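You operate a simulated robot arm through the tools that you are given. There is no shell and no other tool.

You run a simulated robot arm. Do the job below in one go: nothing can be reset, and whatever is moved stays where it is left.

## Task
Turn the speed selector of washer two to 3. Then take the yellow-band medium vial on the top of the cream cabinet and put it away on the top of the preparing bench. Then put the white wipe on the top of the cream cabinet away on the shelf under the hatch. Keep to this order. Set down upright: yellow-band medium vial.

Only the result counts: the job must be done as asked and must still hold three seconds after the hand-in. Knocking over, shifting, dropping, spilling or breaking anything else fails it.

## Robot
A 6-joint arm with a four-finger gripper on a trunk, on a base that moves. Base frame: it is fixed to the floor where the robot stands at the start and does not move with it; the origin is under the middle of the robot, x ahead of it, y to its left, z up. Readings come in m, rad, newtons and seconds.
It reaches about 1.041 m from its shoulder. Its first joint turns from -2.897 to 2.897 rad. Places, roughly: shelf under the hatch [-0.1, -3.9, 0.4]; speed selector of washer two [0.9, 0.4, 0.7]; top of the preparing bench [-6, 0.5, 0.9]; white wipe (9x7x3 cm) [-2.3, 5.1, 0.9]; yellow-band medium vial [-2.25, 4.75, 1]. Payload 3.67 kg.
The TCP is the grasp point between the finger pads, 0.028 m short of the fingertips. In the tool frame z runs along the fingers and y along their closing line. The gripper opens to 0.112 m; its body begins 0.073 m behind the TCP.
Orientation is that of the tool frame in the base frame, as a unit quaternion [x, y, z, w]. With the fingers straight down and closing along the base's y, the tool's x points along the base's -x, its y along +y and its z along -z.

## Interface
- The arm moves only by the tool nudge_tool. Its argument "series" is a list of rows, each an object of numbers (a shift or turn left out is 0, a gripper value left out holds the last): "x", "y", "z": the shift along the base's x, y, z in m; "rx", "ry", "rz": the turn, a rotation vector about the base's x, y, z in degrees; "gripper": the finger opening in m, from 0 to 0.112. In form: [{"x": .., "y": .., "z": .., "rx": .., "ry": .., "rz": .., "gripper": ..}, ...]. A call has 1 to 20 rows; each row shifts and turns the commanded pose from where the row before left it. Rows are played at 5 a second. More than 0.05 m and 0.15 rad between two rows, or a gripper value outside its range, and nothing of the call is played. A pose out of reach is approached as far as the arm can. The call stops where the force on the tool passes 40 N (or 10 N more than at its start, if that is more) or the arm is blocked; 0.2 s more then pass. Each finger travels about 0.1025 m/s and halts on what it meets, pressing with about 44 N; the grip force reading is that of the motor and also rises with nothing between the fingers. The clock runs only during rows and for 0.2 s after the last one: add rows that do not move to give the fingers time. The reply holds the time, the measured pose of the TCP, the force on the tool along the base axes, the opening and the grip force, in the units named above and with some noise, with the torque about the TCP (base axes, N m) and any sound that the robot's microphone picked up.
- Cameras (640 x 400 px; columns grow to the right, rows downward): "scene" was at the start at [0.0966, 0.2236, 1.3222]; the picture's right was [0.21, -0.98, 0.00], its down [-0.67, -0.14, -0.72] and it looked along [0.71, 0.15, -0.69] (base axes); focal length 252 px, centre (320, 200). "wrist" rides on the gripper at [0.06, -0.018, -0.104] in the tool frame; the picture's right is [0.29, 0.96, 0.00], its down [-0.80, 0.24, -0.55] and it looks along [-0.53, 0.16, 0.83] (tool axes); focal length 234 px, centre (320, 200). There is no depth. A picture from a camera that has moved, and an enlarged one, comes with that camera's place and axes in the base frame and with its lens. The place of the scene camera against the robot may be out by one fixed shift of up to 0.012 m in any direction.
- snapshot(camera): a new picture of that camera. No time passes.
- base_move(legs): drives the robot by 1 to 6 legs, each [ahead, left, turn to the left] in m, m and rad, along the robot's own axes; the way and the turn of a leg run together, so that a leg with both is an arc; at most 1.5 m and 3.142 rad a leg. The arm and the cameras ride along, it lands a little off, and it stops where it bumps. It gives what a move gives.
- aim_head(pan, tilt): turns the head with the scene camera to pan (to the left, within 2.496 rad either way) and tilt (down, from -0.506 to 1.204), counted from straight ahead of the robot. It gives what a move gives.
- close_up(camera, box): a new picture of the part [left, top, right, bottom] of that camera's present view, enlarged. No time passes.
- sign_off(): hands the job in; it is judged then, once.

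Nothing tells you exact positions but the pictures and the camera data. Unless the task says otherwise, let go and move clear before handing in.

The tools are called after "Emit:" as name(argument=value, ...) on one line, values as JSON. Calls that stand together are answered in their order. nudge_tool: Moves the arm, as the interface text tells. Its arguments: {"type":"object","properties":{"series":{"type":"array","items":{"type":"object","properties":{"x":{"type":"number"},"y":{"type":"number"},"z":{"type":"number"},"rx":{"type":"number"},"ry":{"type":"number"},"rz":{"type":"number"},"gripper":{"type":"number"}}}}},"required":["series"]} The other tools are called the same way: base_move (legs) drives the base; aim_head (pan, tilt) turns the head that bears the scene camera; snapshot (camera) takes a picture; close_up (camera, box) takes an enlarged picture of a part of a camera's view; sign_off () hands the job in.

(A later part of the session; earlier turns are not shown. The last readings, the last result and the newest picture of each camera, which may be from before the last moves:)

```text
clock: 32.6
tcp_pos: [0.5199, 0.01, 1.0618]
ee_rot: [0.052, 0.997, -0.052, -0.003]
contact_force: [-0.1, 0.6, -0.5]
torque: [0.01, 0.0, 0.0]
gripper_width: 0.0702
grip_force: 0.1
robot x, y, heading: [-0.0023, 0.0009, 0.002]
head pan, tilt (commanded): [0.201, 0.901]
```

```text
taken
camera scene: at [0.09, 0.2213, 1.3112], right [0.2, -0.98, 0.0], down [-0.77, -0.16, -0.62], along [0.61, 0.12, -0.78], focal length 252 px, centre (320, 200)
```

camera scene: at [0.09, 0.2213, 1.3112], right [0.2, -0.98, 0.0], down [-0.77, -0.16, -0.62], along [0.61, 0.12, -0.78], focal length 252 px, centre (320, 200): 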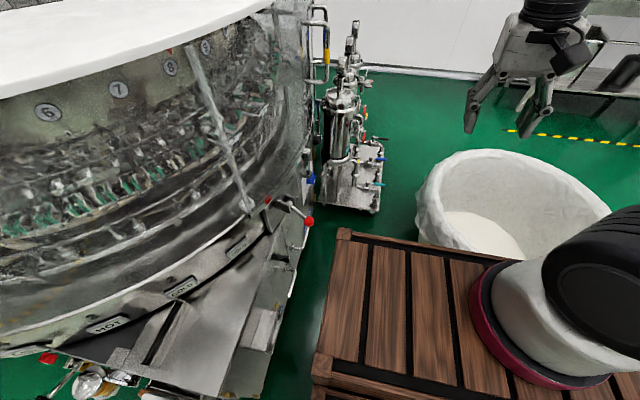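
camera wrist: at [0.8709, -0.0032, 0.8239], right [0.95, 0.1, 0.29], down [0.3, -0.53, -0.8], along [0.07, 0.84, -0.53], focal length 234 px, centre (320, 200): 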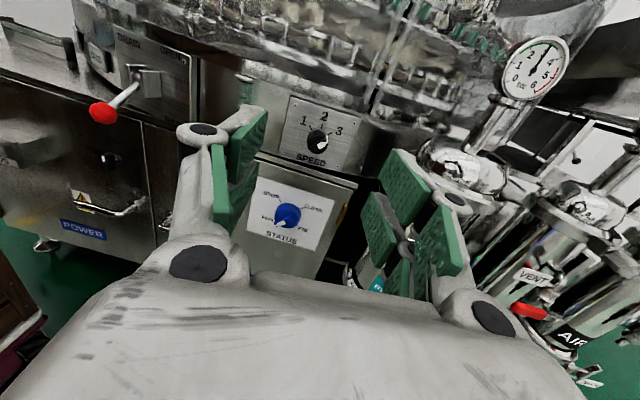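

The arm is folded, with a small residual tilt to remove. I'll level the tool, pull it in, then look down around the base to learn the robot's footprint before driving.

Emit:
nudge_tool(series=[{"x": -0.02, "rx": 6}, {"x": -0.02, "rz": 6}, {"x": -0.02, "z": 0.02}])

Emit:
aim_head(pan=1.57, tilt=1.2)

Emit:
snapshot(camera="scene")

Emit:
aim_head(pan=2.49, tilt=1.1)

Emit:
snapshot(camera="scene")

Emit:
aim_head(pan=-2.49, tilt=0.9)

Emit:
snapshot(camera="scene")

Emit:
aim_head(pan=-2.49, tilt=0.3)

Emit:
snapshot(camera="scene")

```text
clock: 33.4
tcp_pos: [0.4574, 0.0106, 1.0817]
ee_rot: [-0.001, 1.0, 0.0, -0.006]
contact_force: [0.1, -0.5, 0.0]
torque: [-0.03, 0.03, 0.0]
gripper_width: 0.07
grip_force: 0.0
robot x, y, heading: [0.0009, -0.0018, 0.002]
head pan, tilt (commanded): [0.201, 0.901]
```

```text
clock: 34.9
tcp_pos: [0.4601, 0.011, 1.0805]
ee_rot: [0.0, 1.0, 0.0, -0.005]
contact_force: [0.1, 0.7, 0.4]
torque: [-0.03, -0.01, -0.04]
gripper_width: 0.07
grip_force: 0.1
robot x, y, heading: [-0.0011, -0.0014, -0.004]
head pan, tilt (commanded): [1.571, 1.201]
```

```text
taken
camera scene: at [0.016, 0.2622, 1.2913], right [1.0, 0.0, 0.0], down [0.0, -0.93, -0.36], along [0.0, 0.36, -0.93], focal length 252 px, centre (320, 200)
```

scene: 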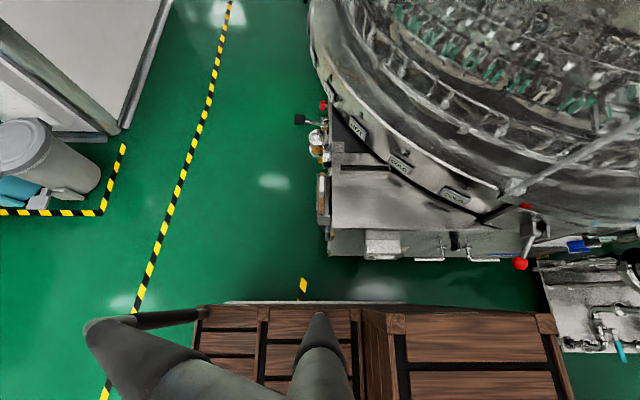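

```text
clock: 36.1
tcp_pos: [0.4591, 0.0102, 1.081]
ee_rot: [0.0, 1.0, 0.0, -0.005]
contact_force: [0.4, 0.5, 0.7]
torque: [-0.02, -0.01, -0.03]
gripper_width: 0.0698
grip_force: 0.1
robot x, y, heading: [-0.0025, 0.0009, -0.001]
head pan, tilt (commanded): [2.491, 1.1]
```

```text
taken
camera scene: at [-0.0342, 0.2446, 1.2973], right [0.61, 0.8, 0.0], down [0.71, -0.54, -0.45], along [-0.36, 0.28, -0.89], focal length 252 px, centre (320, 200)
```

scene: 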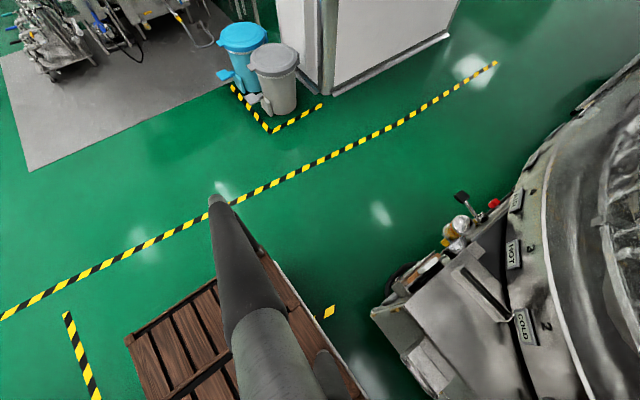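

```text
clock: 40.0
tcp_pos: [0.4589, 0.0108, 1.0807]
ee_rot: [0.0, 1.0, 0.0, -0.005]
contact_force: [0.5, -0.1, 0.3]
torque: [0.0, -0.02, 0.01]
gripper_width: 0.07
grip_force: 0.1
robot x, y, heading: [0.0017, 0.0024, -0.0]
head pan, tilt (commanded): [-2.491, 0.901]
```

```text
taken
camera scene: at [-0.0441, 0.1605, 1.3111], right [-0.61, 0.8, 0.0], down [0.62, 0.48, -0.62], along [-0.49, -0.38, -0.78], focal length 252 px, centre (320, 200)
```

scene: 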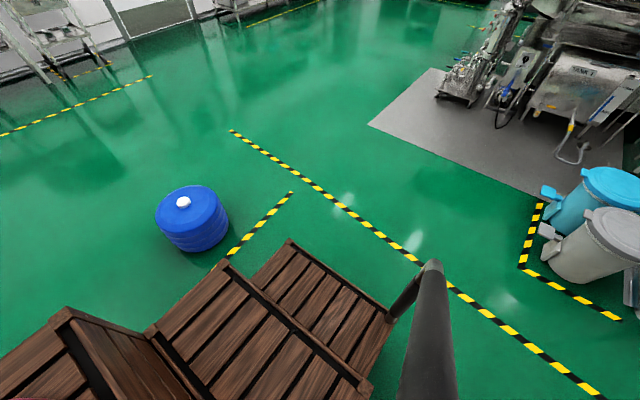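

```text
clock: 41.0
tcp_pos: [0.4593, 0.0116, 1.0799]
ee_rot: [0.0, 1.0, 0.0, -0.006]
contact_force: [0.1, 0.3, -0.5]
torque: [0.02, 0.0, 0.02]
gripper_width: 0.0701
grip_force: 0.1
robot x, y, heading: [0.001, 0.0002, 0.001]
head pan, tilt (commanded): [-2.491, 0.3]
```

```text
taken
camera scene: at [-0.0583, 0.1497, 1.3633], right [-0.61, 0.8, 0.0], down [0.24, 0.18, -0.95], along [-0.76, -0.58, -0.3], focal length 252 px, centre (320, 200)
```

scene: 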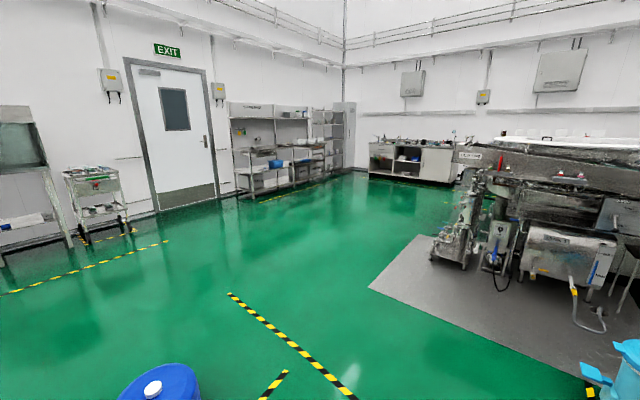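

The robot's footprint is roughly 0.9 × 0.6 m and the corridor between the partition and the washer is about 1 m wide. I'll back away from the washer, turn left 90° and look down the corridor.

Emit:
base_move(legs=[[-0.65, 0, 0], [0, 0, 1.571]])

Emit:
aim_head(pan=0.0, tilt=0.45)

Emit:
snapshot(camera="scene")

```text
clock: 48.4
tcp_pos: [-0.6546, 0.4598, 1.0804]
ee_rot: [-0.705, 0.709, -0.004, -0.004]
contact_force: [-0.7, 1.0, -0.2]
torque: [0.02, 0.01, -0.01]
gripper_width: 0.0698
grip_force: 0.2
robot x, y, heading: [-0.644, 0.0011, 1.567]
head pan, tilt (commanded): [-2.491, 0.3]
```

```text
clock: 50.7
tcp_pos: [-0.6546, 0.4589, 1.0815]
ee_rot: [-0.705, 0.709, -0.004, -0.004]
contact_force: [-0.1, -0.3, 0.6]
torque: [0.01, -0.01, -0.01]
gripper_width: 0.0703
grip_force: 0.0
robot x, y, heading: [-0.6445, -0.0014, 1.566]
head pan, tilt (commanded): [0.0, 0.45]
```

```text
taken
camera scene: at [-0.8649, 0.1049, 1.3494], right [1.0, -0.01, 0.0], down [0.0, -0.44, -0.9], along [0.01, 0.9, -0.44], focal length 252 px, centre (320, 200)
```

scene: 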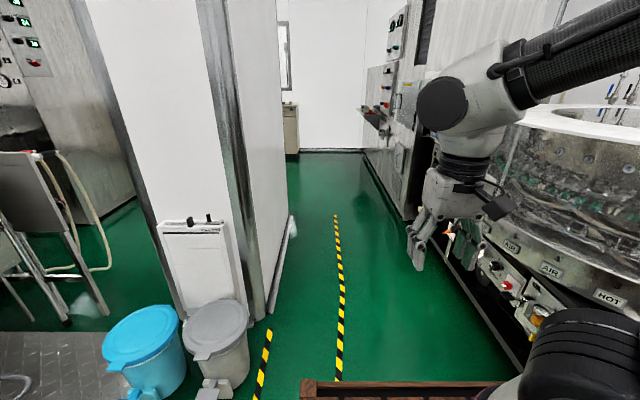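

The corridor ahead is clear from about x = −1.12 to x = 0. Driving up it in two legs, then looking left toward the cream cabinet.

Emit:
base_move(legs=[[1.45, -0.03, 0.004], [1.45, 0, 0]])

Emit:
aim_head(pan=0.7, tilt=0.45)

Emit:
snapshot(camera="scene")

Emit:
aim_head(pan=1.5, tilt=0.5)

Emit:
snapshot(camera="scene")

```text
clock: 64.7
tcp_pos: [-0.6581, 3.3485, 1.081]
ee_rot: [0.716, -0.698, 0.004, 0.003]
contact_force: [0.9, -0.2, -0.5]
torque: [0.02, 0.01, 0.01]
gripper_width: 0.0702
grip_force: 0.1
robot x, y, heading: [-0.637, 2.8894, 1.597]
head pan, tilt (commanded): [0.0, 0.45]
```

```text
clock: 65.7
tcp_pos: [-0.6586, 3.3476, 1.0818]
ee_rot: [0.716, -0.698, 0.003, 0.003]
contact_force: [0.1, -0.4, 0.0]
torque: [0.0, -0.02, 0.03]
gripper_width: 0.0699
grip_force: 0.1
robot x, y, heading: [-0.6329, 2.8885, 1.6]
head pan, tilt (commanded): [0.7, 0.45]
```

```text
taken
camera scene: at [-0.9166, 2.964, 1.3494], right [0.75, 0.66, 0.0], down [0.29, -0.33, -0.9], along [-0.6, 0.67, -0.44], focal length 252 px, centre (320, 200)
```

scene: 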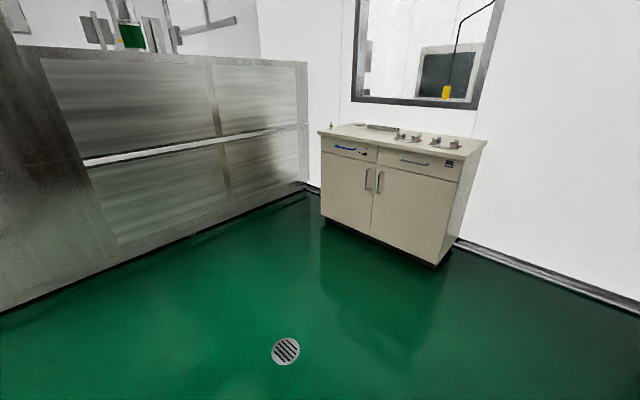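

```text
clock: 66.8
tcp_pos: [-0.6588, 3.348, 1.0817]
ee_rot: [0.716, -0.698, 0.003, 0.004]
contact_force: [0.4, 0.2, 0.3]
torque: [0.01, 0.0, 0.0]
gripper_width: 0.0696
grip_force: 0.0
robot x, y, heading: [-0.6308, 2.8871, 1.595]
head pan, tilt (commanded): [1.499, 0.499]
```

```text
taken
camera scene: at [-0.9466, 2.8994, 1.345], right [0.05, 1.0, 0.0], down [0.48, -0.02, -0.88], along [-0.88, 0.04, -0.48], focal length 252 px, centre (320, 200)
```

scene: 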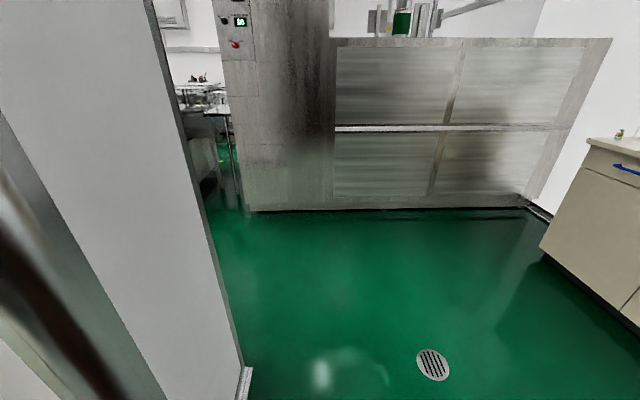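

The cream cabinet is in view, with items on its top. I'll zoom in on it.

Emit:
aim_head(pan=0.7, tilt=0.45)

Emit:
close_up(camera="scene", box=[310, 100, 500, 200])

Emit:
close_up(camera="scene", box=[300, 100, 500, 280])

```text
clock: 68.0
tcp_pos: [-0.6586, 3.3483, 1.0804]
ee_rot: [0.717, -0.697, 0.004, 0.003]
contact_force: [0.0, -0.4, 0.6]
torque: [-0.03, 0.02, -0.01]
gripper_width: 0.0702
grip_force: 0.0
robot x, y, heading: [-0.637, 2.8887, 1.597]
head pan, tilt (commanded): [0.7, 0.45]
```

```text
3.37 times, centred on (405, 150) of scene
camera zoom: at [-0.9167, 2.9639, 1.3494], right [0.75, 0.66, 0.0], down [0.29, -0.33, -0.9], along [-0.6, 0.67, -0.44], focal length 851 px, centre (34, 368)
```

zoom: 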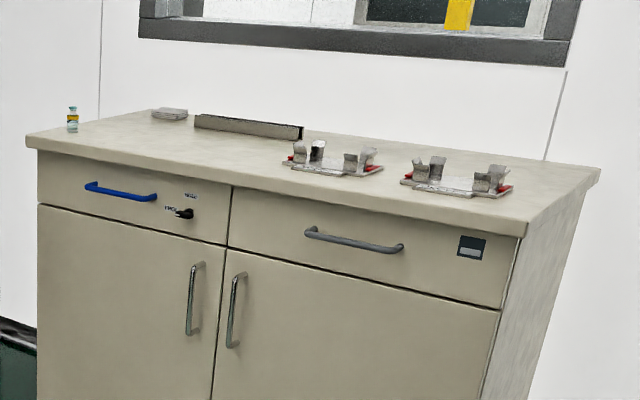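

```text
2.22 times, centred on (400, 190) of scene
camera zoom: at [-0.9167, 2.9639, 1.3494], right [0.75, 0.66, 0.0], down [0.29, -0.33, -0.9], along [-0.6, 0.67, -0.44], focal length 561 px, centre (142, 222)
```

zoom: 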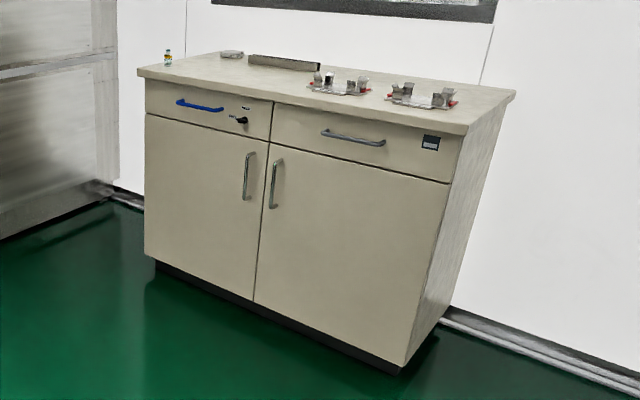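

The yellow-band vial stands near the left end of the cabinet top, with the white wipe just behind it and two racks on the right. The cabinet front edge is at about y = 4.65. I'll move to stand in front of its left part.

Emit:
base_move(legs=[[0.6, 0, -0.026], [0.45, 1.45, 0]])

Emit:
aim_head(pan=0.0, tilt=0.6)

Emit:
snapshot(camera="scene")

Emit:
snapshot(camera="wrist")

```text
refused: leg 2 is longer than a leg can be; nothing moved
```

```text
clock: 69.0
tcp_pos: [-0.6579, 3.3484, 1.0809]
ee_rot: [0.717, -0.697, 0.004, 0.004]
contact_force: [0.8, 0.0, 0.5]
torque: [0.01, 0.0, 0.0]
gripper_width: 0.0702
grip_force: 0.0
robot x, y, heading: [-0.6328, 2.8885, 1.596]
head pan, tilt (commanded): [0.0, 0.6]
```

```text
taken
camera scene: at [-0.858, 2.9835, 1.3359], right [1.0, 0.03, 0.0], down [0.01, -0.56, -0.83], along [-0.02, 0.82, -0.56], focal length 252 px, centre (320, 200)
```

scene: 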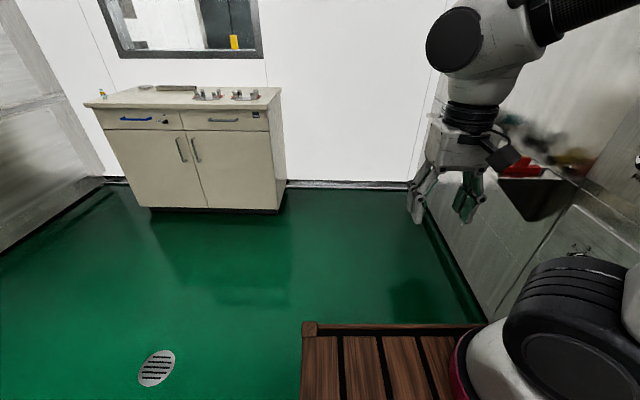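

```text
taken
camera wrist: at [-0.6384, 3.2899, 1.1876], right [-0.95, -0.31, 0.0], down [-0.26, 0.8, 0.55], along [-0.17, 0.52, -0.84], focal length 234 px, centre (320, 200)
```

wrist: 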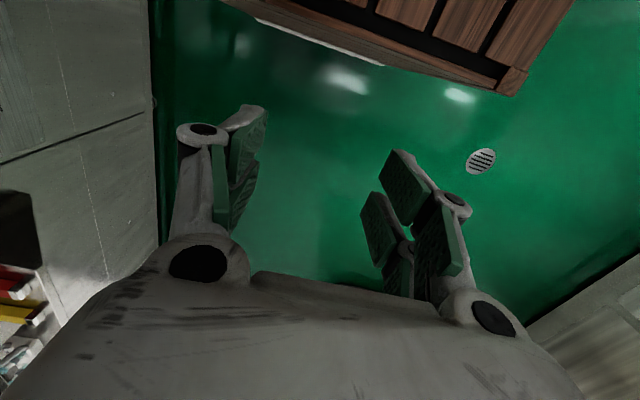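

The second leg was too long as a diagonal. Splitting it up.

Emit:
base_move(legs=[[0.35, 0.1, -0.026], [0.4, 0.7, 0], [0.3, 0.65, 0]])

Emit:
aim_head(pan=0.0, tilt=0.7)

Emit:
snapshot(camera="scene")

Emit:
snapshot(camera="wrist")

```text
clock: 78.8
tcp_pos: [-2.0934, 4.401, 1.0809]
ee_rot: [-0.705, 0.709, -0.004, -0.003]
contact_force: [-0.4, -0.1, -0.7]
torque: [0.01, 0.05, 0.0]
gripper_width: 0.07
grip_force: 0.1
robot x, y, heading: [-2.088, 3.9404, 1.559]
head pan, tilt (commanded): [0.0, 0.6]
```

```text
clock: 79.5
tcp_pos: [-2.094, 4.4009, 1.0804]
ee_rot: [-0.704, 0.71, -0.004, -0.003]
contact_force: [0.2, 0.3, 0.4]
torque: [-0.01, -0.01, 0.02]
gripper_width: 0.0702
grip_force: 0.2
robot x, y, heading: [-2.0899, 3.9433, 1.56]
head pan, tilt (commanded): [0.0, 0.7]
```

```text
taken
camera scene: at [-2.3055, 4.0398, 1.3273], right [1.0, -0.01, 0.0], down [0.0, -0.64, -0.77], along [0.01, 0.77, -0.64], focal length 252 px, centre (320, 200)
```

scene: 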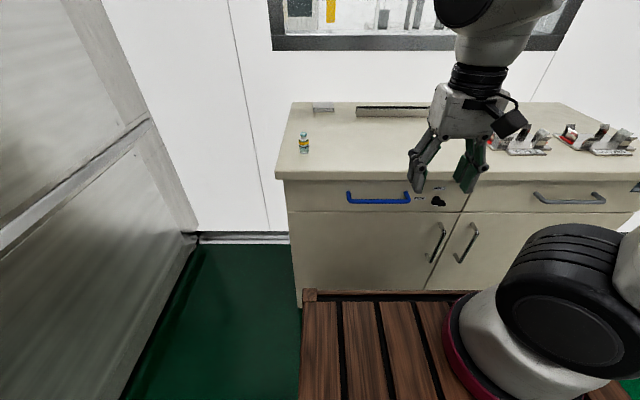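

```text
taken
camera wrist: at [-2.0763, 4.3424, 1.1876], right [-0.96, -0.28, 0.0], down [-0.23, 0.81, 0.54], along [-0.16, 0.52, -0.84], focal length 234 px, centre (320, 200)
```

wrist: 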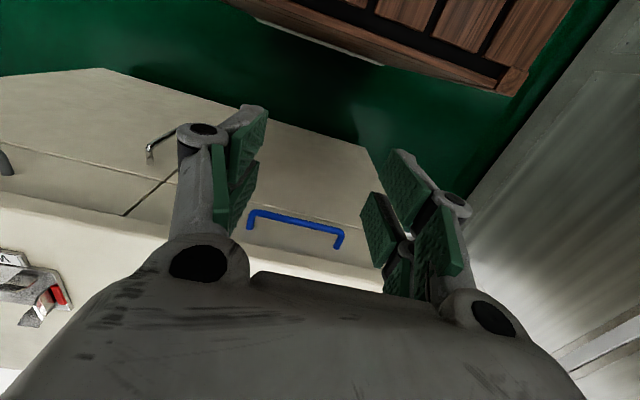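

The robot is in place in front of the cabinet. I'll zoom in on the vial and wipe to fix their positions.

Emit:
close_up(camera="scene", box=[270, 90, 430, 190])

Emit:
close_up(camera="scene", box=[285, 120, 325, 160])

```text
4.00 times, centred on (350, 140) of scene
camera zoom: at [-2.3055, 4.0398, 1.3273], right [1.0, -0.01, 0.0], down [0.0, -0.64, -0.77], along [0.01, 0.77, -0.64], focal length 1010 px, centre (200, 440)
```

zoom: 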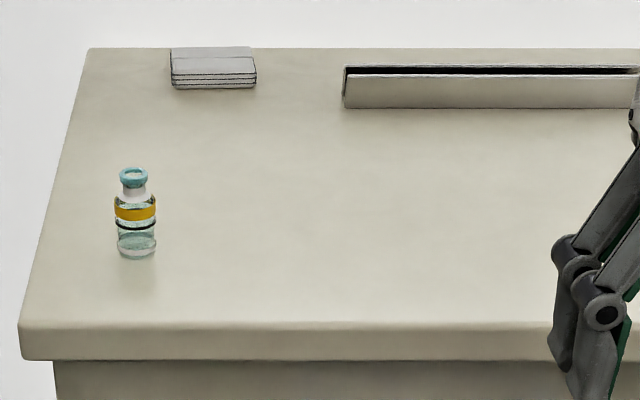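

```text
10.00 times, centred on (305, 140) of scene
camera zoom: at [-2.3055, 4.0398, 1.3273], right [1.0, -0.01, 0.0], down [0.0, -0.64, -0.77], along [0.01, 0.77, -0.64], focal length 2525 px, centre (470, 800)
```

zoom: 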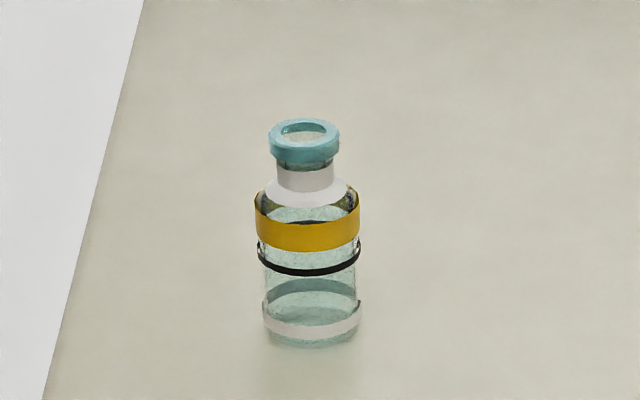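

Triangulating from two head views puts the vial base at about [−2.347, 4.724, 0.94], about 6.5 cm tall and 3.2 cm wide. I'll bring the gripper closer to check with the wrist camera.

Emit:
nudge_tool(series=[{"x": -0.036, "y": 0.025, "gripper": 0.09}, {"x": -0.036, "y": 0.025}, {"x": -0.036, "y": 0.025}, {"x": -0.036, "y": 0.025}, {"x": -0.036, "y": 0.025}, {"x": -0.036, "y": 0.025}, {"x": -0.037, "y": 0.025}])

Emit:
snapshot(camera="wrist")

Emit:
snapshot(camera="scene")

```text
clock: 81.1
tcp_pos: [-2.348, 4.5765, 1.0818]
ee_rot: [-0.705, 0.71, -0.003, -0.004]
contact_force: [-0.1, -0.2, 0.6]
torque: [0.0, 0.06, 0.01]
gripper_width: 0.09
grip_force: 0.0
robot x, y, heading: [-2.0916, 3.9407, 1.563]
head pan, tilt (commanded): [0.0, 0.7]
```

```text
taken
camera wrist: at [-2.3289, 4.5177, 1.1888], right [-0.96, -0.28, 0.0], down [-0.23, 0.8, 0.55], along [-0.16, 0.52, -0.84], focal length 234 px, centre (320, 200)
```

wrist: 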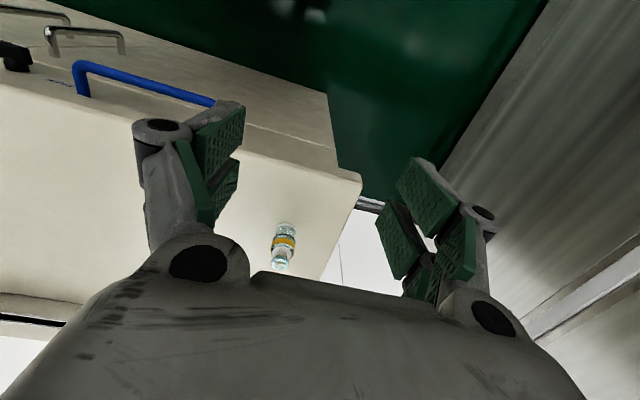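

```text
taken
camera scene: at [-2.3051, 4.0395, 1.3273], right [1.0, -0.01, 0.0], down [-0.01, -0.64, -0.77], along [0.01, 0.77, -0.64], focal length 252 px, centre (320, 200)
```

scene: 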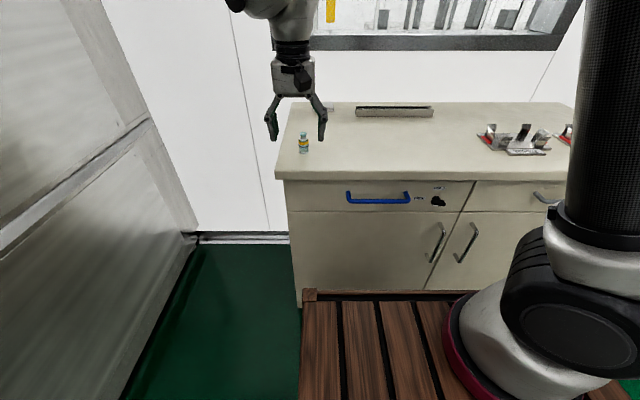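

The vial appears at about (283,245) in the wrist view. Zooming for accuracy.

Emit:
close_up(camera="wrist", box=[250, 205, 330, 285])

Emit:
close_up(camera="scene", box=[260, 90, 340, 170])

```text
5.00 times, centred on (290, 245) of wrist
camera zoom: at [-2.3289, 4.5177, 1.1888], right [-0.96, -0.28, 0.0], down [-0.23, 0.8, 0.55], along [-0.16, 0.52, -0.84], focal length 1171 px, centre (470, -25)
```

zoom: 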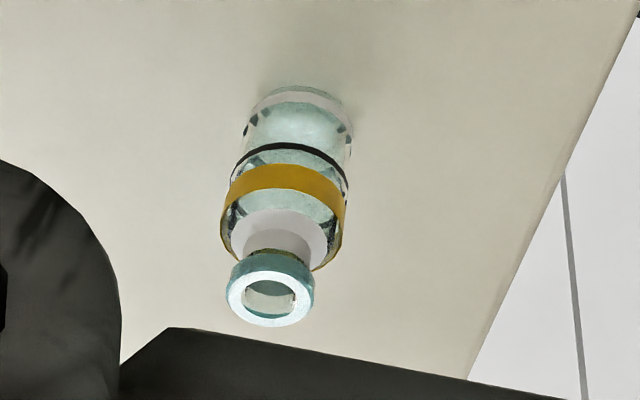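

```text
5.00 times, centred on (300, 130) of scene
camera zoom: at [-2.3051, 4.0395, 1.3273], right [1.0, -0.01, 0.0], down [-0.01, -0.64, -0.77], along [0.01, 0.77, -0.64], focal length 1263 px, centre (420, 550)
```

zoom: 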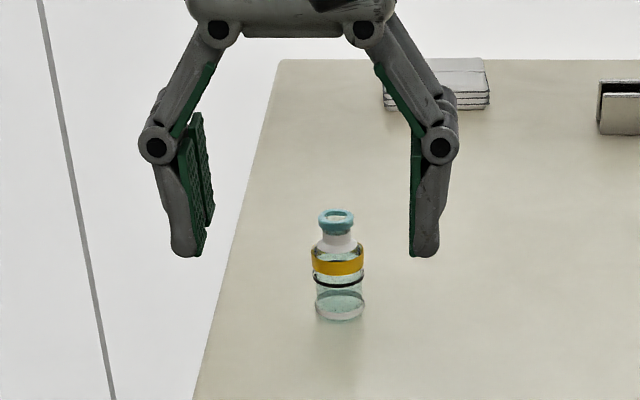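

The two cameras agree on the vial: axis at about [−2.345, 4.744], base z ≈ 0.929, top z ≈ 0.993. I'll move over it at the same height and check again.

Emit:
nudge_tool(series=[{"y": 0.034}, {"y": 0.034}, {"y": 0.034}, {"y": 0.034}, {"x": 0.003, "y": 0.031}])

Emit:
snapshot(camera="wrist")

Emit:
close_up(camera="wrist", box=[270, 90, 370, 190])

Emit:
close_up(camera="scene", box=[260, 90, 340, 170])

```text
clock: 82.3
tcp_pos: [-2.3444, 4.7437, 1.0823]
ee_rot: [-0.705, 0.709, -0.004, -0.004]
contact_force: [0.0, -0.6, 1.1]
torque: [0.04, 0.03, 0.01]
gripper_width: 0.0899
grip_force: 0.1
robot x, y, heading: [-2.0905, 3.9398, 1.56]
head pan, tilt (commanded): [0.0, 0.7]
```

```text
taken
camera wrist: at [-2.326, 4.6843, 1.1883], right [-0.96, -0.28, 0.0], down [-0.23, 0.8, 0.55], along [-0.16, 0.52, -0.84], focal length 234 px, centre (320, 200)
```

wrist: 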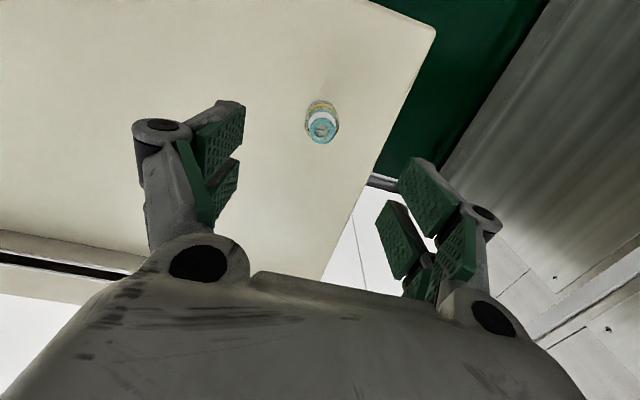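

```text
4.00 times, centred on (320, 140) of wrist
camera zoom: at [-2.326, 4.6843, 1.1883], right [-0.96, -0.28, 0.0], down [-0.23, 0.8, 0.55], along [-0.16, 0.52, -0.84], focal length 937 px, centre (320, 440)
```

zoom: 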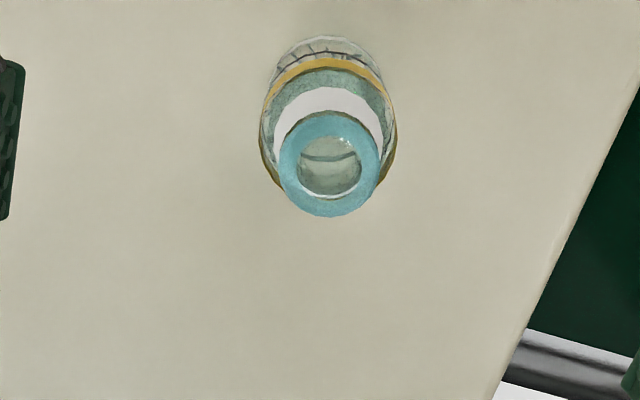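

```text
5.00 times, centred on (300, 130) of scene
camera zoom: at [-2.3056, 4.0394, 1.3273], right [1.0, -0.01, 0.0], down [0.0, -0.64, -0.77], along [0.01, 0.77, -0.64], focal length 1263 px, centre (420, 550)
```

zoom: 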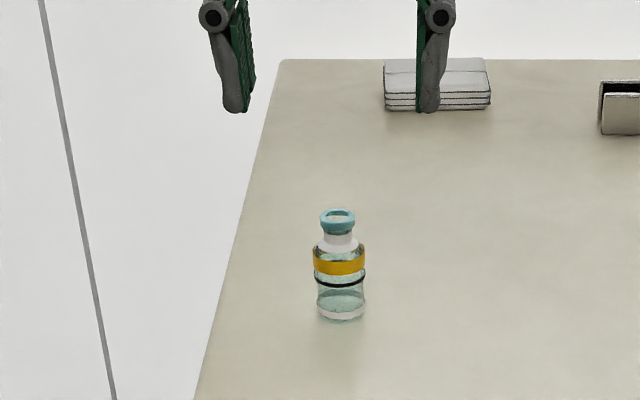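

The wrist-only check gives the vial top at [−2.345, 4.740, 0.997] and the counter at z ≈ 0.93. Descending so the fingertips stop about 1 cm above the counter.

Emit:
nudge_tool(series=[{"y": -0.002, "z": -0.03}, {"y": -0.002, "z": -0.03}, {"z": -0.03}, {"z": -0.024}])

Emit:
close_up(camera="wrist", box=[220, 100, 420, 260])

Emit:
close_up(camera="scene", box=[260, 90, 340, 170])

```text
clock: 83.3
tcp_pos: [-2.3444, 4.7391, 0.9665]
ee_rot: [-0.704, 0.71, -0.003, -0.003]
contact_force: [0.0, -0.9, 0.0]
torque: [-0.01, -0.01, 0.0]
gripper_width: 0.0901
grip_force: 0.1
robot x, y, heading: [-2.0856, 3.9414, 1.564]
head pan, tilt (commanded): [0.0, 0.7]
```

```text
2.50 times, centred on (320, 180) of wrist
camera zoom: at [-2.3266, 4.6804, 1.0732], right [-0.96, -0.28, 0.0], down [-0.23, 0.8, 0.55], along [-0.16, 0.52, -0.84], focal length 585 px, centre (320, 250)
```

zoom: 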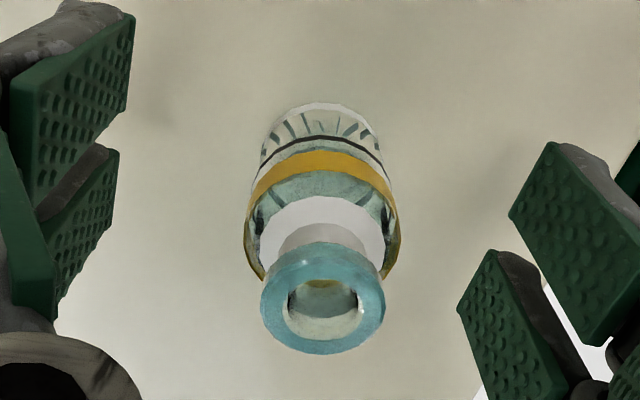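

```text
5.00 times, centred on (300, 130) of scene
camera zoom: at [-2.3055, 4.0396, 1.3273], right [1.0, -0.01, 0.0], down [0.0, -0.64, -0.77], along [0.01, 0.76, -0.64], focal length 1263 px, centre (420, 550)
```

zoom: 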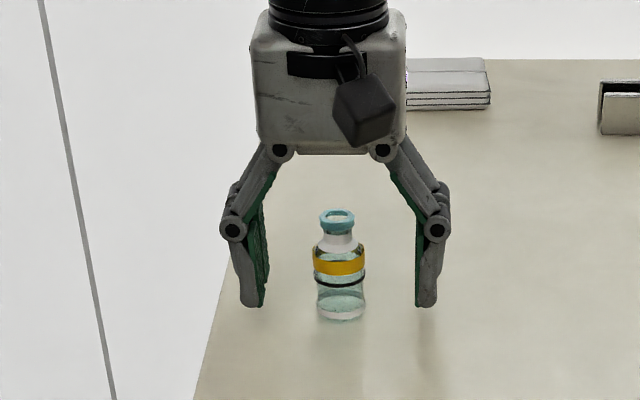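

The vial is well centred between the fingers. Closing on it.

Emit:
nudge_tool(series=[{"gripper": 0.026}, {}, {}, {}])

Emit:
close_up(camera="scene", box=[260, 90, 340, 170])

Emit:
close_up(camera="wrist", box=[220, 100, 420, 260])

```text
clock: 84.3
tcp_pos: [-2.3448, 4.7399, 0.9668]
ee_rot: [-0.705, 0.71, -0.004, -0.004]
contact_force: [-0.2, 0.1, 0.4]
torque: [0.01, 0.0, -0.05]
gripper_width: 0.0271
grip_force: 0.9
robot x, y, heading: [-2.083, 3.9424, 1.567]
head pan, tilt (commanded): [0.0, 0.7]
```

```text
5.00 times, centred on (300, 130) of scene
camera zoom: at [-2.3056, 4.0398, 1.3272], right [1.0, -0.01, 0.0], down [0.0, -0.64, -0.76], along [0.01, 0.76, -0.64], focal length 1263 px, centre (420, 550)
```

zoom: 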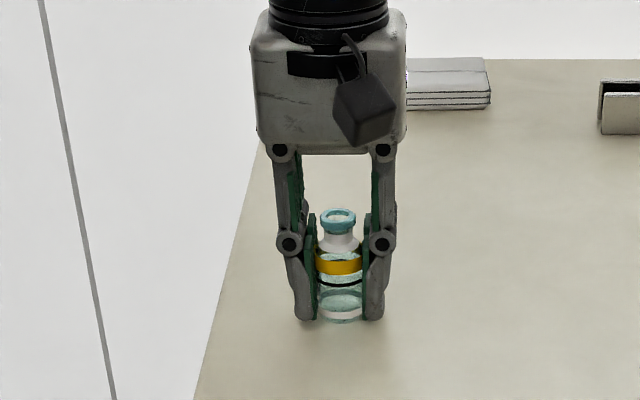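

```text
2.50 times, centred on (320, 180) of wrist
camera zoom: at [-2.3267, 4.6804, 1.0733], right [-0.96, -0.28, 0.0], down [-0.23, 0.81, 0.54], along [-0.16, 0.52, -0.84], focal length 585 px, centre (320, 250)
```

zoom: 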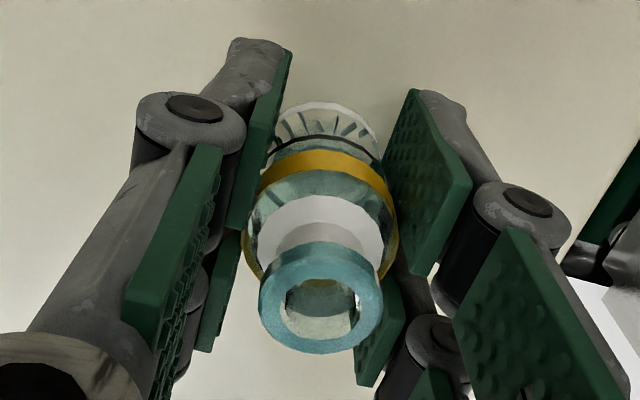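

The fingers reached 27 mm with almost no force, so the command only just met the vial. I'll command a tighter closing to get a real grip.

Emit:
nudge_tool(series=[{"gripper": 0.022}, {}, {}])

Emit:
close_up(camera="scene", box=[260, 90, 340, 170])

```text
clock: 85.1
tcp_pos: [-2.3441, 4.7384, 0.9656]
ee_rot: [-0.705, 0.71, -0.003, -0.004]
contact_force: [-0.5, -0.8, 0.0]
torque: [0.03, 0.03, -0.01]
gripper_width: 0.0261
grip_force: 44.1
robot x, y, heading: [-2.0865, 3.9399, 1.564]
head pan, tilt (commanded): [0.0, 0.7]
```

```text
5.00 times, centred on (300, 130) of scene
camera zoom: at [-2.3056, 4.0398, 1.3272], right [1.0, -0.01, 0.0], down [0.0, -0.64, -0.76], along [0.01, 0.76, -0.64], focal length 1263 px, centre (420, 550)
```

zoom: 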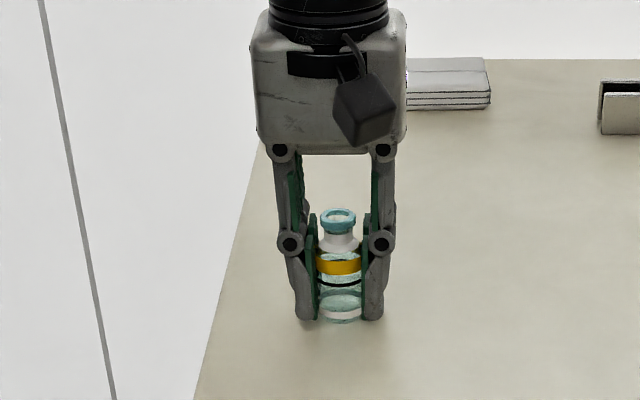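

Now it's gripped at 44 N. Lifting straight up.

Emit:
nudge_tool(series=[{"z": 0.01}, {"z": 0.02}, {"z": 0.03}, {"z": 0.04}, {"z": 0.04}, {}])

Emit:
close_up(camera="wrist", box=[220, 100, 420, 260])

Emit:
snapshot(camera="scene")

```text
clock: 86.5
tcp_pos: [-2.3449, 4.7388, 1.1059]
ee_rot: [-0.705, 0.709, -0.003, -0.004]
contact_force: [0.4, -0.2, -0.6]
torque: [-0.04, -0.03, 0.0]
gripper_width: 0.0262
grip_force: 43.9
robot x, y, heading: [-2.0905, 3.9389, 1.562]
head pan, tilt (commanded): [0.0, 0.7]
```

```text
2.50 times, centred on (320, 180) of wrist
camera zoom: at [-2.3267, 4.68, 1.2131], right [-0.96, -0.28, 0.0], down [-0.23, 0.81, 0.54], along [-0.16, 0.52, -0.84], focal length 585 px, centre (320, 250)
```

zoom: 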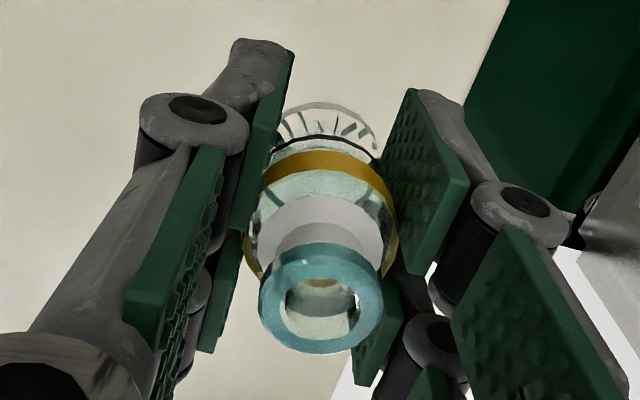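

```text
taken
camera scene: at [-2.3056, 4.0399, 1.3272], right [1.0, -0.01, 0.0], down [0.0, -0.64, -0.76], along [0.01, 0.76, -0.64], focal length 252 px, centre (320, 200)
```

scene: 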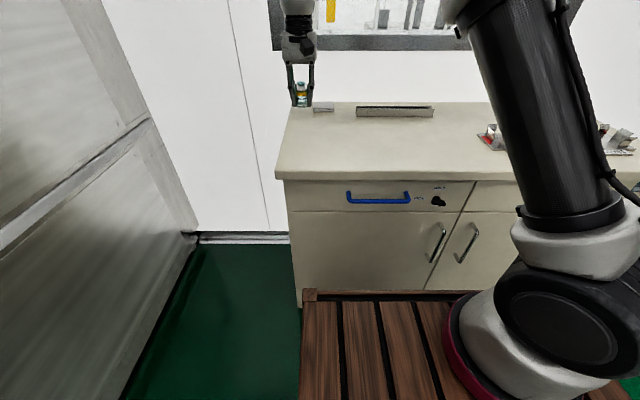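

The vial is lifted and upright. I'll retract to the carry pose and look around for the way to the preparing bench.

Emit:
nudge_tool(series=[{"x": 0.028, "y": -0.037, "z": 0.005}, {"x": 0.028, "y": -0.037, "z": 0.005}, {"x": 0.028, "y": -0.037, "z": 0.005}, {"x": 0.028, "y": -0.037, "z": 0.005}, {"x": 0.028, "y": -0.037}, {"x": 0.028, "y": -0.037}, {"x": 0.028, "y": -0.037}, {"x": 0.028, "y": -0.037}, {"x": 0.027, "y": -0.037}])

Emit:
close_up(camera="scene", box=[290, 90, 390, 150])

Emit:
aim_head(pan=1.5, tilt=0.3)

Emit:
snapshot(camera="scene")

Emit:
aim_head(pan=2.49, tilt=0.3)

Emit:
snapshot(camera="scene")

```text
clock: 88.5
tcp_pos: [-2.0936, 4.4062, 1.1266]
ee_rot: [-0.705, 0.709, -0.005, -0.004]
contact_force: [0.0, 0.5, -1.0]
torque: [-0.03, -0.05, 0.01]
gripper_width: 0.0259
grip_force: 44.4
robot x, y, heading: [-2.0847, 3.9433, 1.558]
head pan, tilt (commanded): [0.0, 0.7]
```

```text
6.40 times, centred on (340, 120) of scene
camera zoom: at [-2.306, 4.0401, 1.3272], right [1.0, -0.01, 0.0], down [0.0, -0.64, -0.76], along [0.01, 0.76, -0.64], focal length 1616 px, centre (192, 712)
```

zoom: 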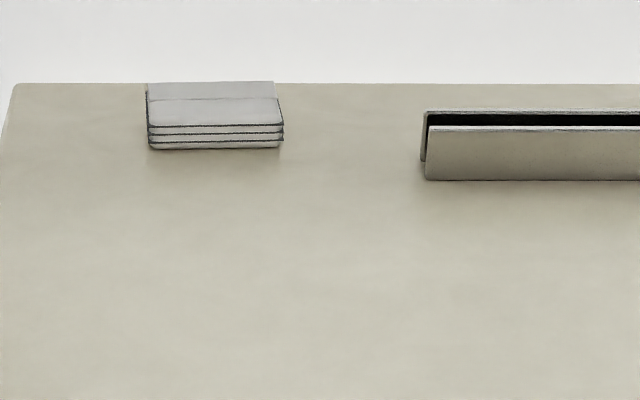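

```text
clock: 90.1
tcp_pos: [-2.0942, 4.4064, 1.1284]
ee_rot: [-0.705, 0.71, -0.003, -0.003]
contact_force: [0.2, 0.5, -0.1]
torque: [0.01, 0.01, 0.0]
gripper_width: 0.0261
grip_force: 44.4
robot x, y, heading: [-2.0843, 3.9413, 1.563]
head pan, tilt (commanded): [1.499, 0.3]
```

```text
taken
camera scene: at [-2.3992, 3.9622, 1.3634], right [0.08, 1.0, 0.0], down [0.29, -0.02, -0.96], along [-0.95, 0.08, -0.3], focal length 252 px, centre (320, 200)
```

scene: 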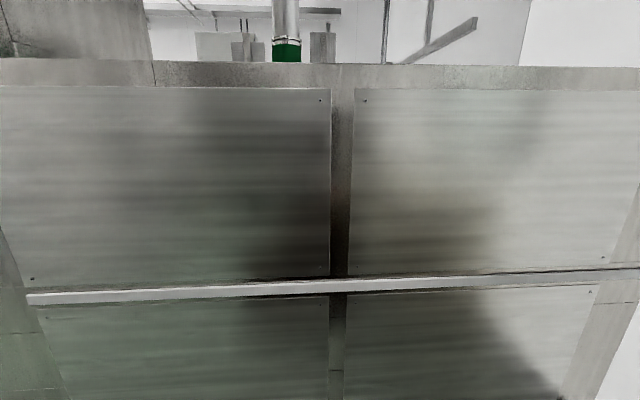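

```text
clock: 91.3
tcp_pos: [-2.0933, 4.4069, 1.1271]
ee_rot: [-0.705, 0.71, -0.004, -0.004]
contact_force: [-0.7, 1.1, 1.0]
torque: [0.01, -0.02, 0.02]
gripper_width: 0.0258
grip_force: 43.7
robot x, y, heading: [-2.0891, 3.9394, 1.562]
head pan, tilt (commanded): [2.491, 0.3]
```

```text
taken
camera scene: at [-2.3634, 3.881, 1.3634], right [-0.79, 0.61, 0.0], down [0.18, 0.23, -0.96], along [-0.59, -0.76, -0.3], focal length 252 px, centre (320, 200)
```

scene: 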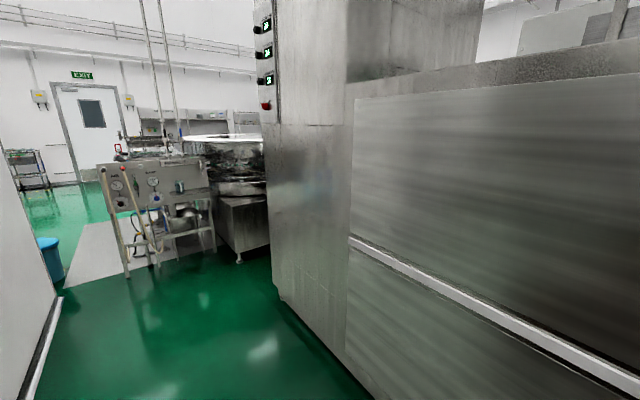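

There's no way through on the west side, because a gauge stand blocks the gap. So I'll go back down the corridor the way I came, carrying the vial upright.

Emit:
base_move(legs=[[-0.3, -0.65, 0], [-0.4, -0.7, 0.01], [-0.35, -0.1, 0]])

Emit:
snapshot(camera="wrist")

Emit:
snapshot(camera="scene")

```text
clock: 101.1
tcp_pos: [-0.6514, 3.3526, 1.1273]
ee_rot: [0.708, -0.706, 0.004, 0.004]
contact_force: [0.5, -0.2, -0.4]
torque: [-0.03, 0.01, 0.0]
gripper_width: 0.0259
grip_force: 43.7
robot x, y, heading: [-0.639, 2.8881, 1.574]
head pan, tilt (commanded): [2.491, 0.3]
```

```text
taken
camera wrist: at [-0.6325, 3.2949, 1.2337], right [-0.96, -0.29, 0.0], down [-0.24, 0.8, 0.55], along [-0.16, 0.52, -0.84], focal length 234 px, centre (320, 200)
```

wrist: 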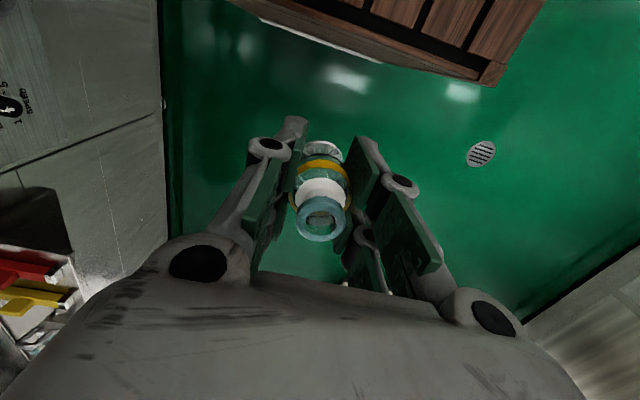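

```text
taken
camera scene: at [-0.9162, 2.8253, 1.3634], right [-0.8, 0.6, 0.0], down [0.18, 0.24, -0.96], along [-0.58, -0.76, -0.3], focal length 252 px, centre (320, 200)
```

scene: 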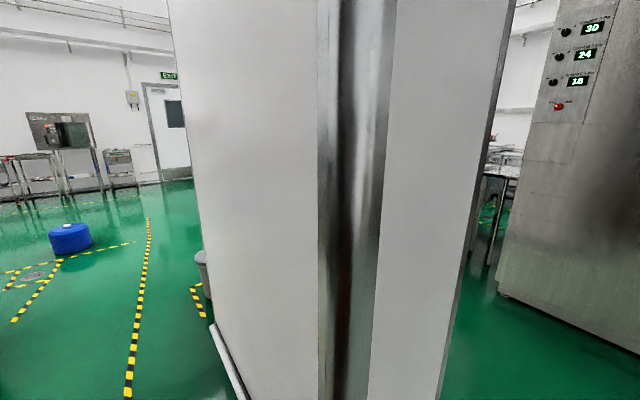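

I notice another knob on the panel at the left of the wrist view; I'll check it before moving on.

Emit:
close_up(camera="wrist", box=[0, 70, 80, 130])

Emit:
close_up(camera="scene", box=[0, 80, 220, 340])

```text
6.67 times, centred on (40, 100) of wrist
camera zoom: at [-0.6325, 3.2949, 1.2337], right [-0.96, -0.29, 0.0], down [-0.24, 0.8, 0.55], along [-0.16, 0.52, -0.84], focal length 1561 px, centre (2187, 867)
```

zoom: 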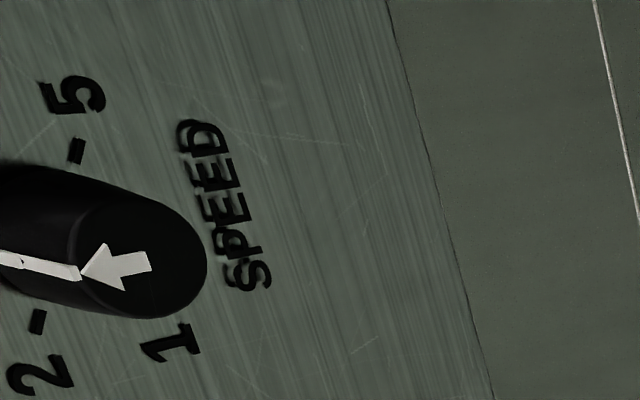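

```text
1.54 times, centred on (110, 210) of scene
camera zoom: at [-0.9162, 2.8253, 1.3634], right [-0.8, 0.6, 0.0], down [0.18, 0.24, -0.96], along [-0.58, -0.76, -0.3], focal length 388 px, centre (643, 185)
```

zoom: 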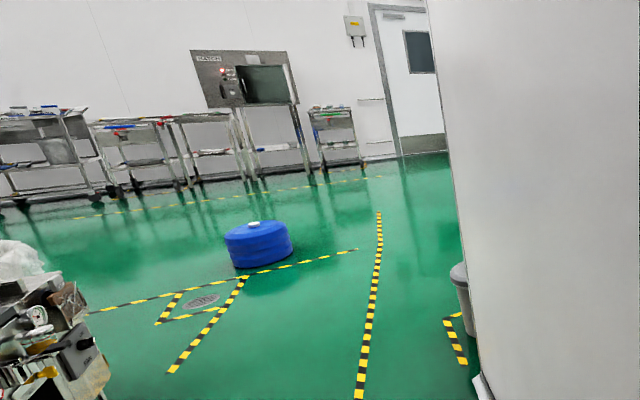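

That is a different machine's selector, far from the coordinates given for washer two, so the one I set was right. Now I'll drive back down the corridor and turn to face west.

Emit:
base_move(legs=[[-1.45, 0, 0], [-1.45, 0, 0], [0, 0.06, 1.565]])

Emit:
aim_head(pan=0.0, tilt=0.35)

Emit:
snapshot(camera="scene")

Emit:
snapshot(camera="wrist")

```text
clock: 118.9
tcp_pos: [-1.1251, -0.0662, 1.1271]
ee_rot: [1.0, -0.006, 0.005, 0.0]
contact_force: [0.5, -0.1, 1.6]
torque: [0.02, -0.01, -0.03]
gripper_width: 0.0261
grip_force: 44.3
robot x, y, heading: [-0.6593, -0.0599, 3.13]
head pan, tilt (commanded): [2.491, 0.3]
```

```text
clock: 121.2
tcp_pos: [-1.1243, -0.0662, 1.1274]
ee_rot: [1.0, -0.006, 0.005, 0.0]
contact_force: [-0.4, 0.2, -0.1]
torque: [-0.03, 0.0, -0.05]
gripper_width: 0.0258
grip_force: 43.9
robot x, y, heading: [-0.6562, -0.0568, 3.132]
head pan, tilt (commanded): [0.0, 0.351]
```

```text
taken
camera scene: at [-0.7781, -0.2838, 1.3587], right [0.01, 1.0, 0.0], down [0.34, 0.0, -0.94], along [-0.94, 0.01, -0.34], focal length 252 px, centre (320, 200)
```

scene: 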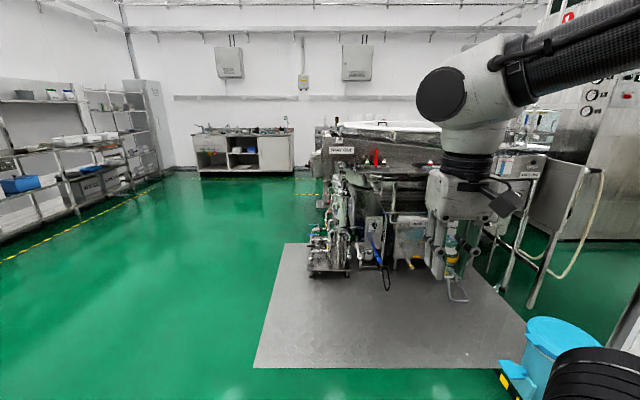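

```text
taken
camera wrist: at [-1.0642, -0.0481, 1.2337], right [0.28, -0.96, 0.0], down [-0.81, -0.23, 0.55], along [-0.52, -0.15, -0.84], focal length 234 px, centre (320, 200)
```

wrist: 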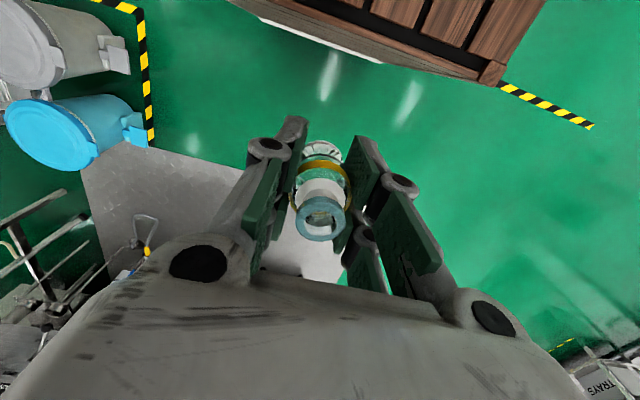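

I'll zoom in on the machine and the bench straight ahead, to find the preparing bench near [−6, 0.5].

Emit:
close_up(camera="scene", box=[180, 100, 340, 200])

Emit:
close_up(camera="scene", box=[300, 100, 460, 200])

```text
4.00 times, centred on (260, 150) of scene
camera zoom: at [-0.7781, -0.2838, 1.3587], right [0.01, 1.0, 0.0], down [0.34, 0.0, -0.94], along [-0.94, 0.01, -0.34], focal length 1010 px, centre (560, 400)
```

zoom: 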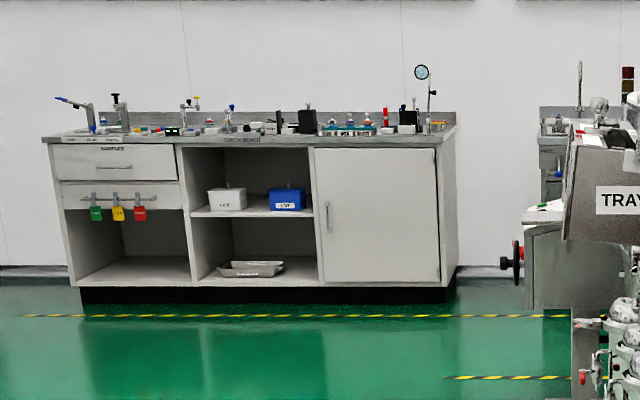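

```text
4.00 times, centred on (380, 150) of scene
camera zoom: at [-0.7781, -0.2838, 1.3587], right [0.01, 1.0, 0.0], down [0.34, 0.0, -0.94], along [-0.94, 0.01, -0.34], focal length 1010 px, centre (80, 400)
```

zoom: 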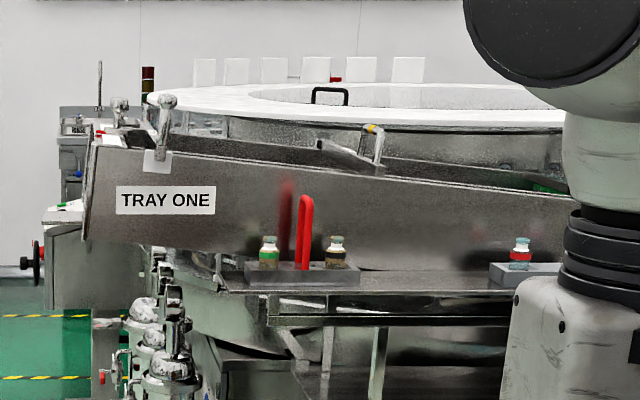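

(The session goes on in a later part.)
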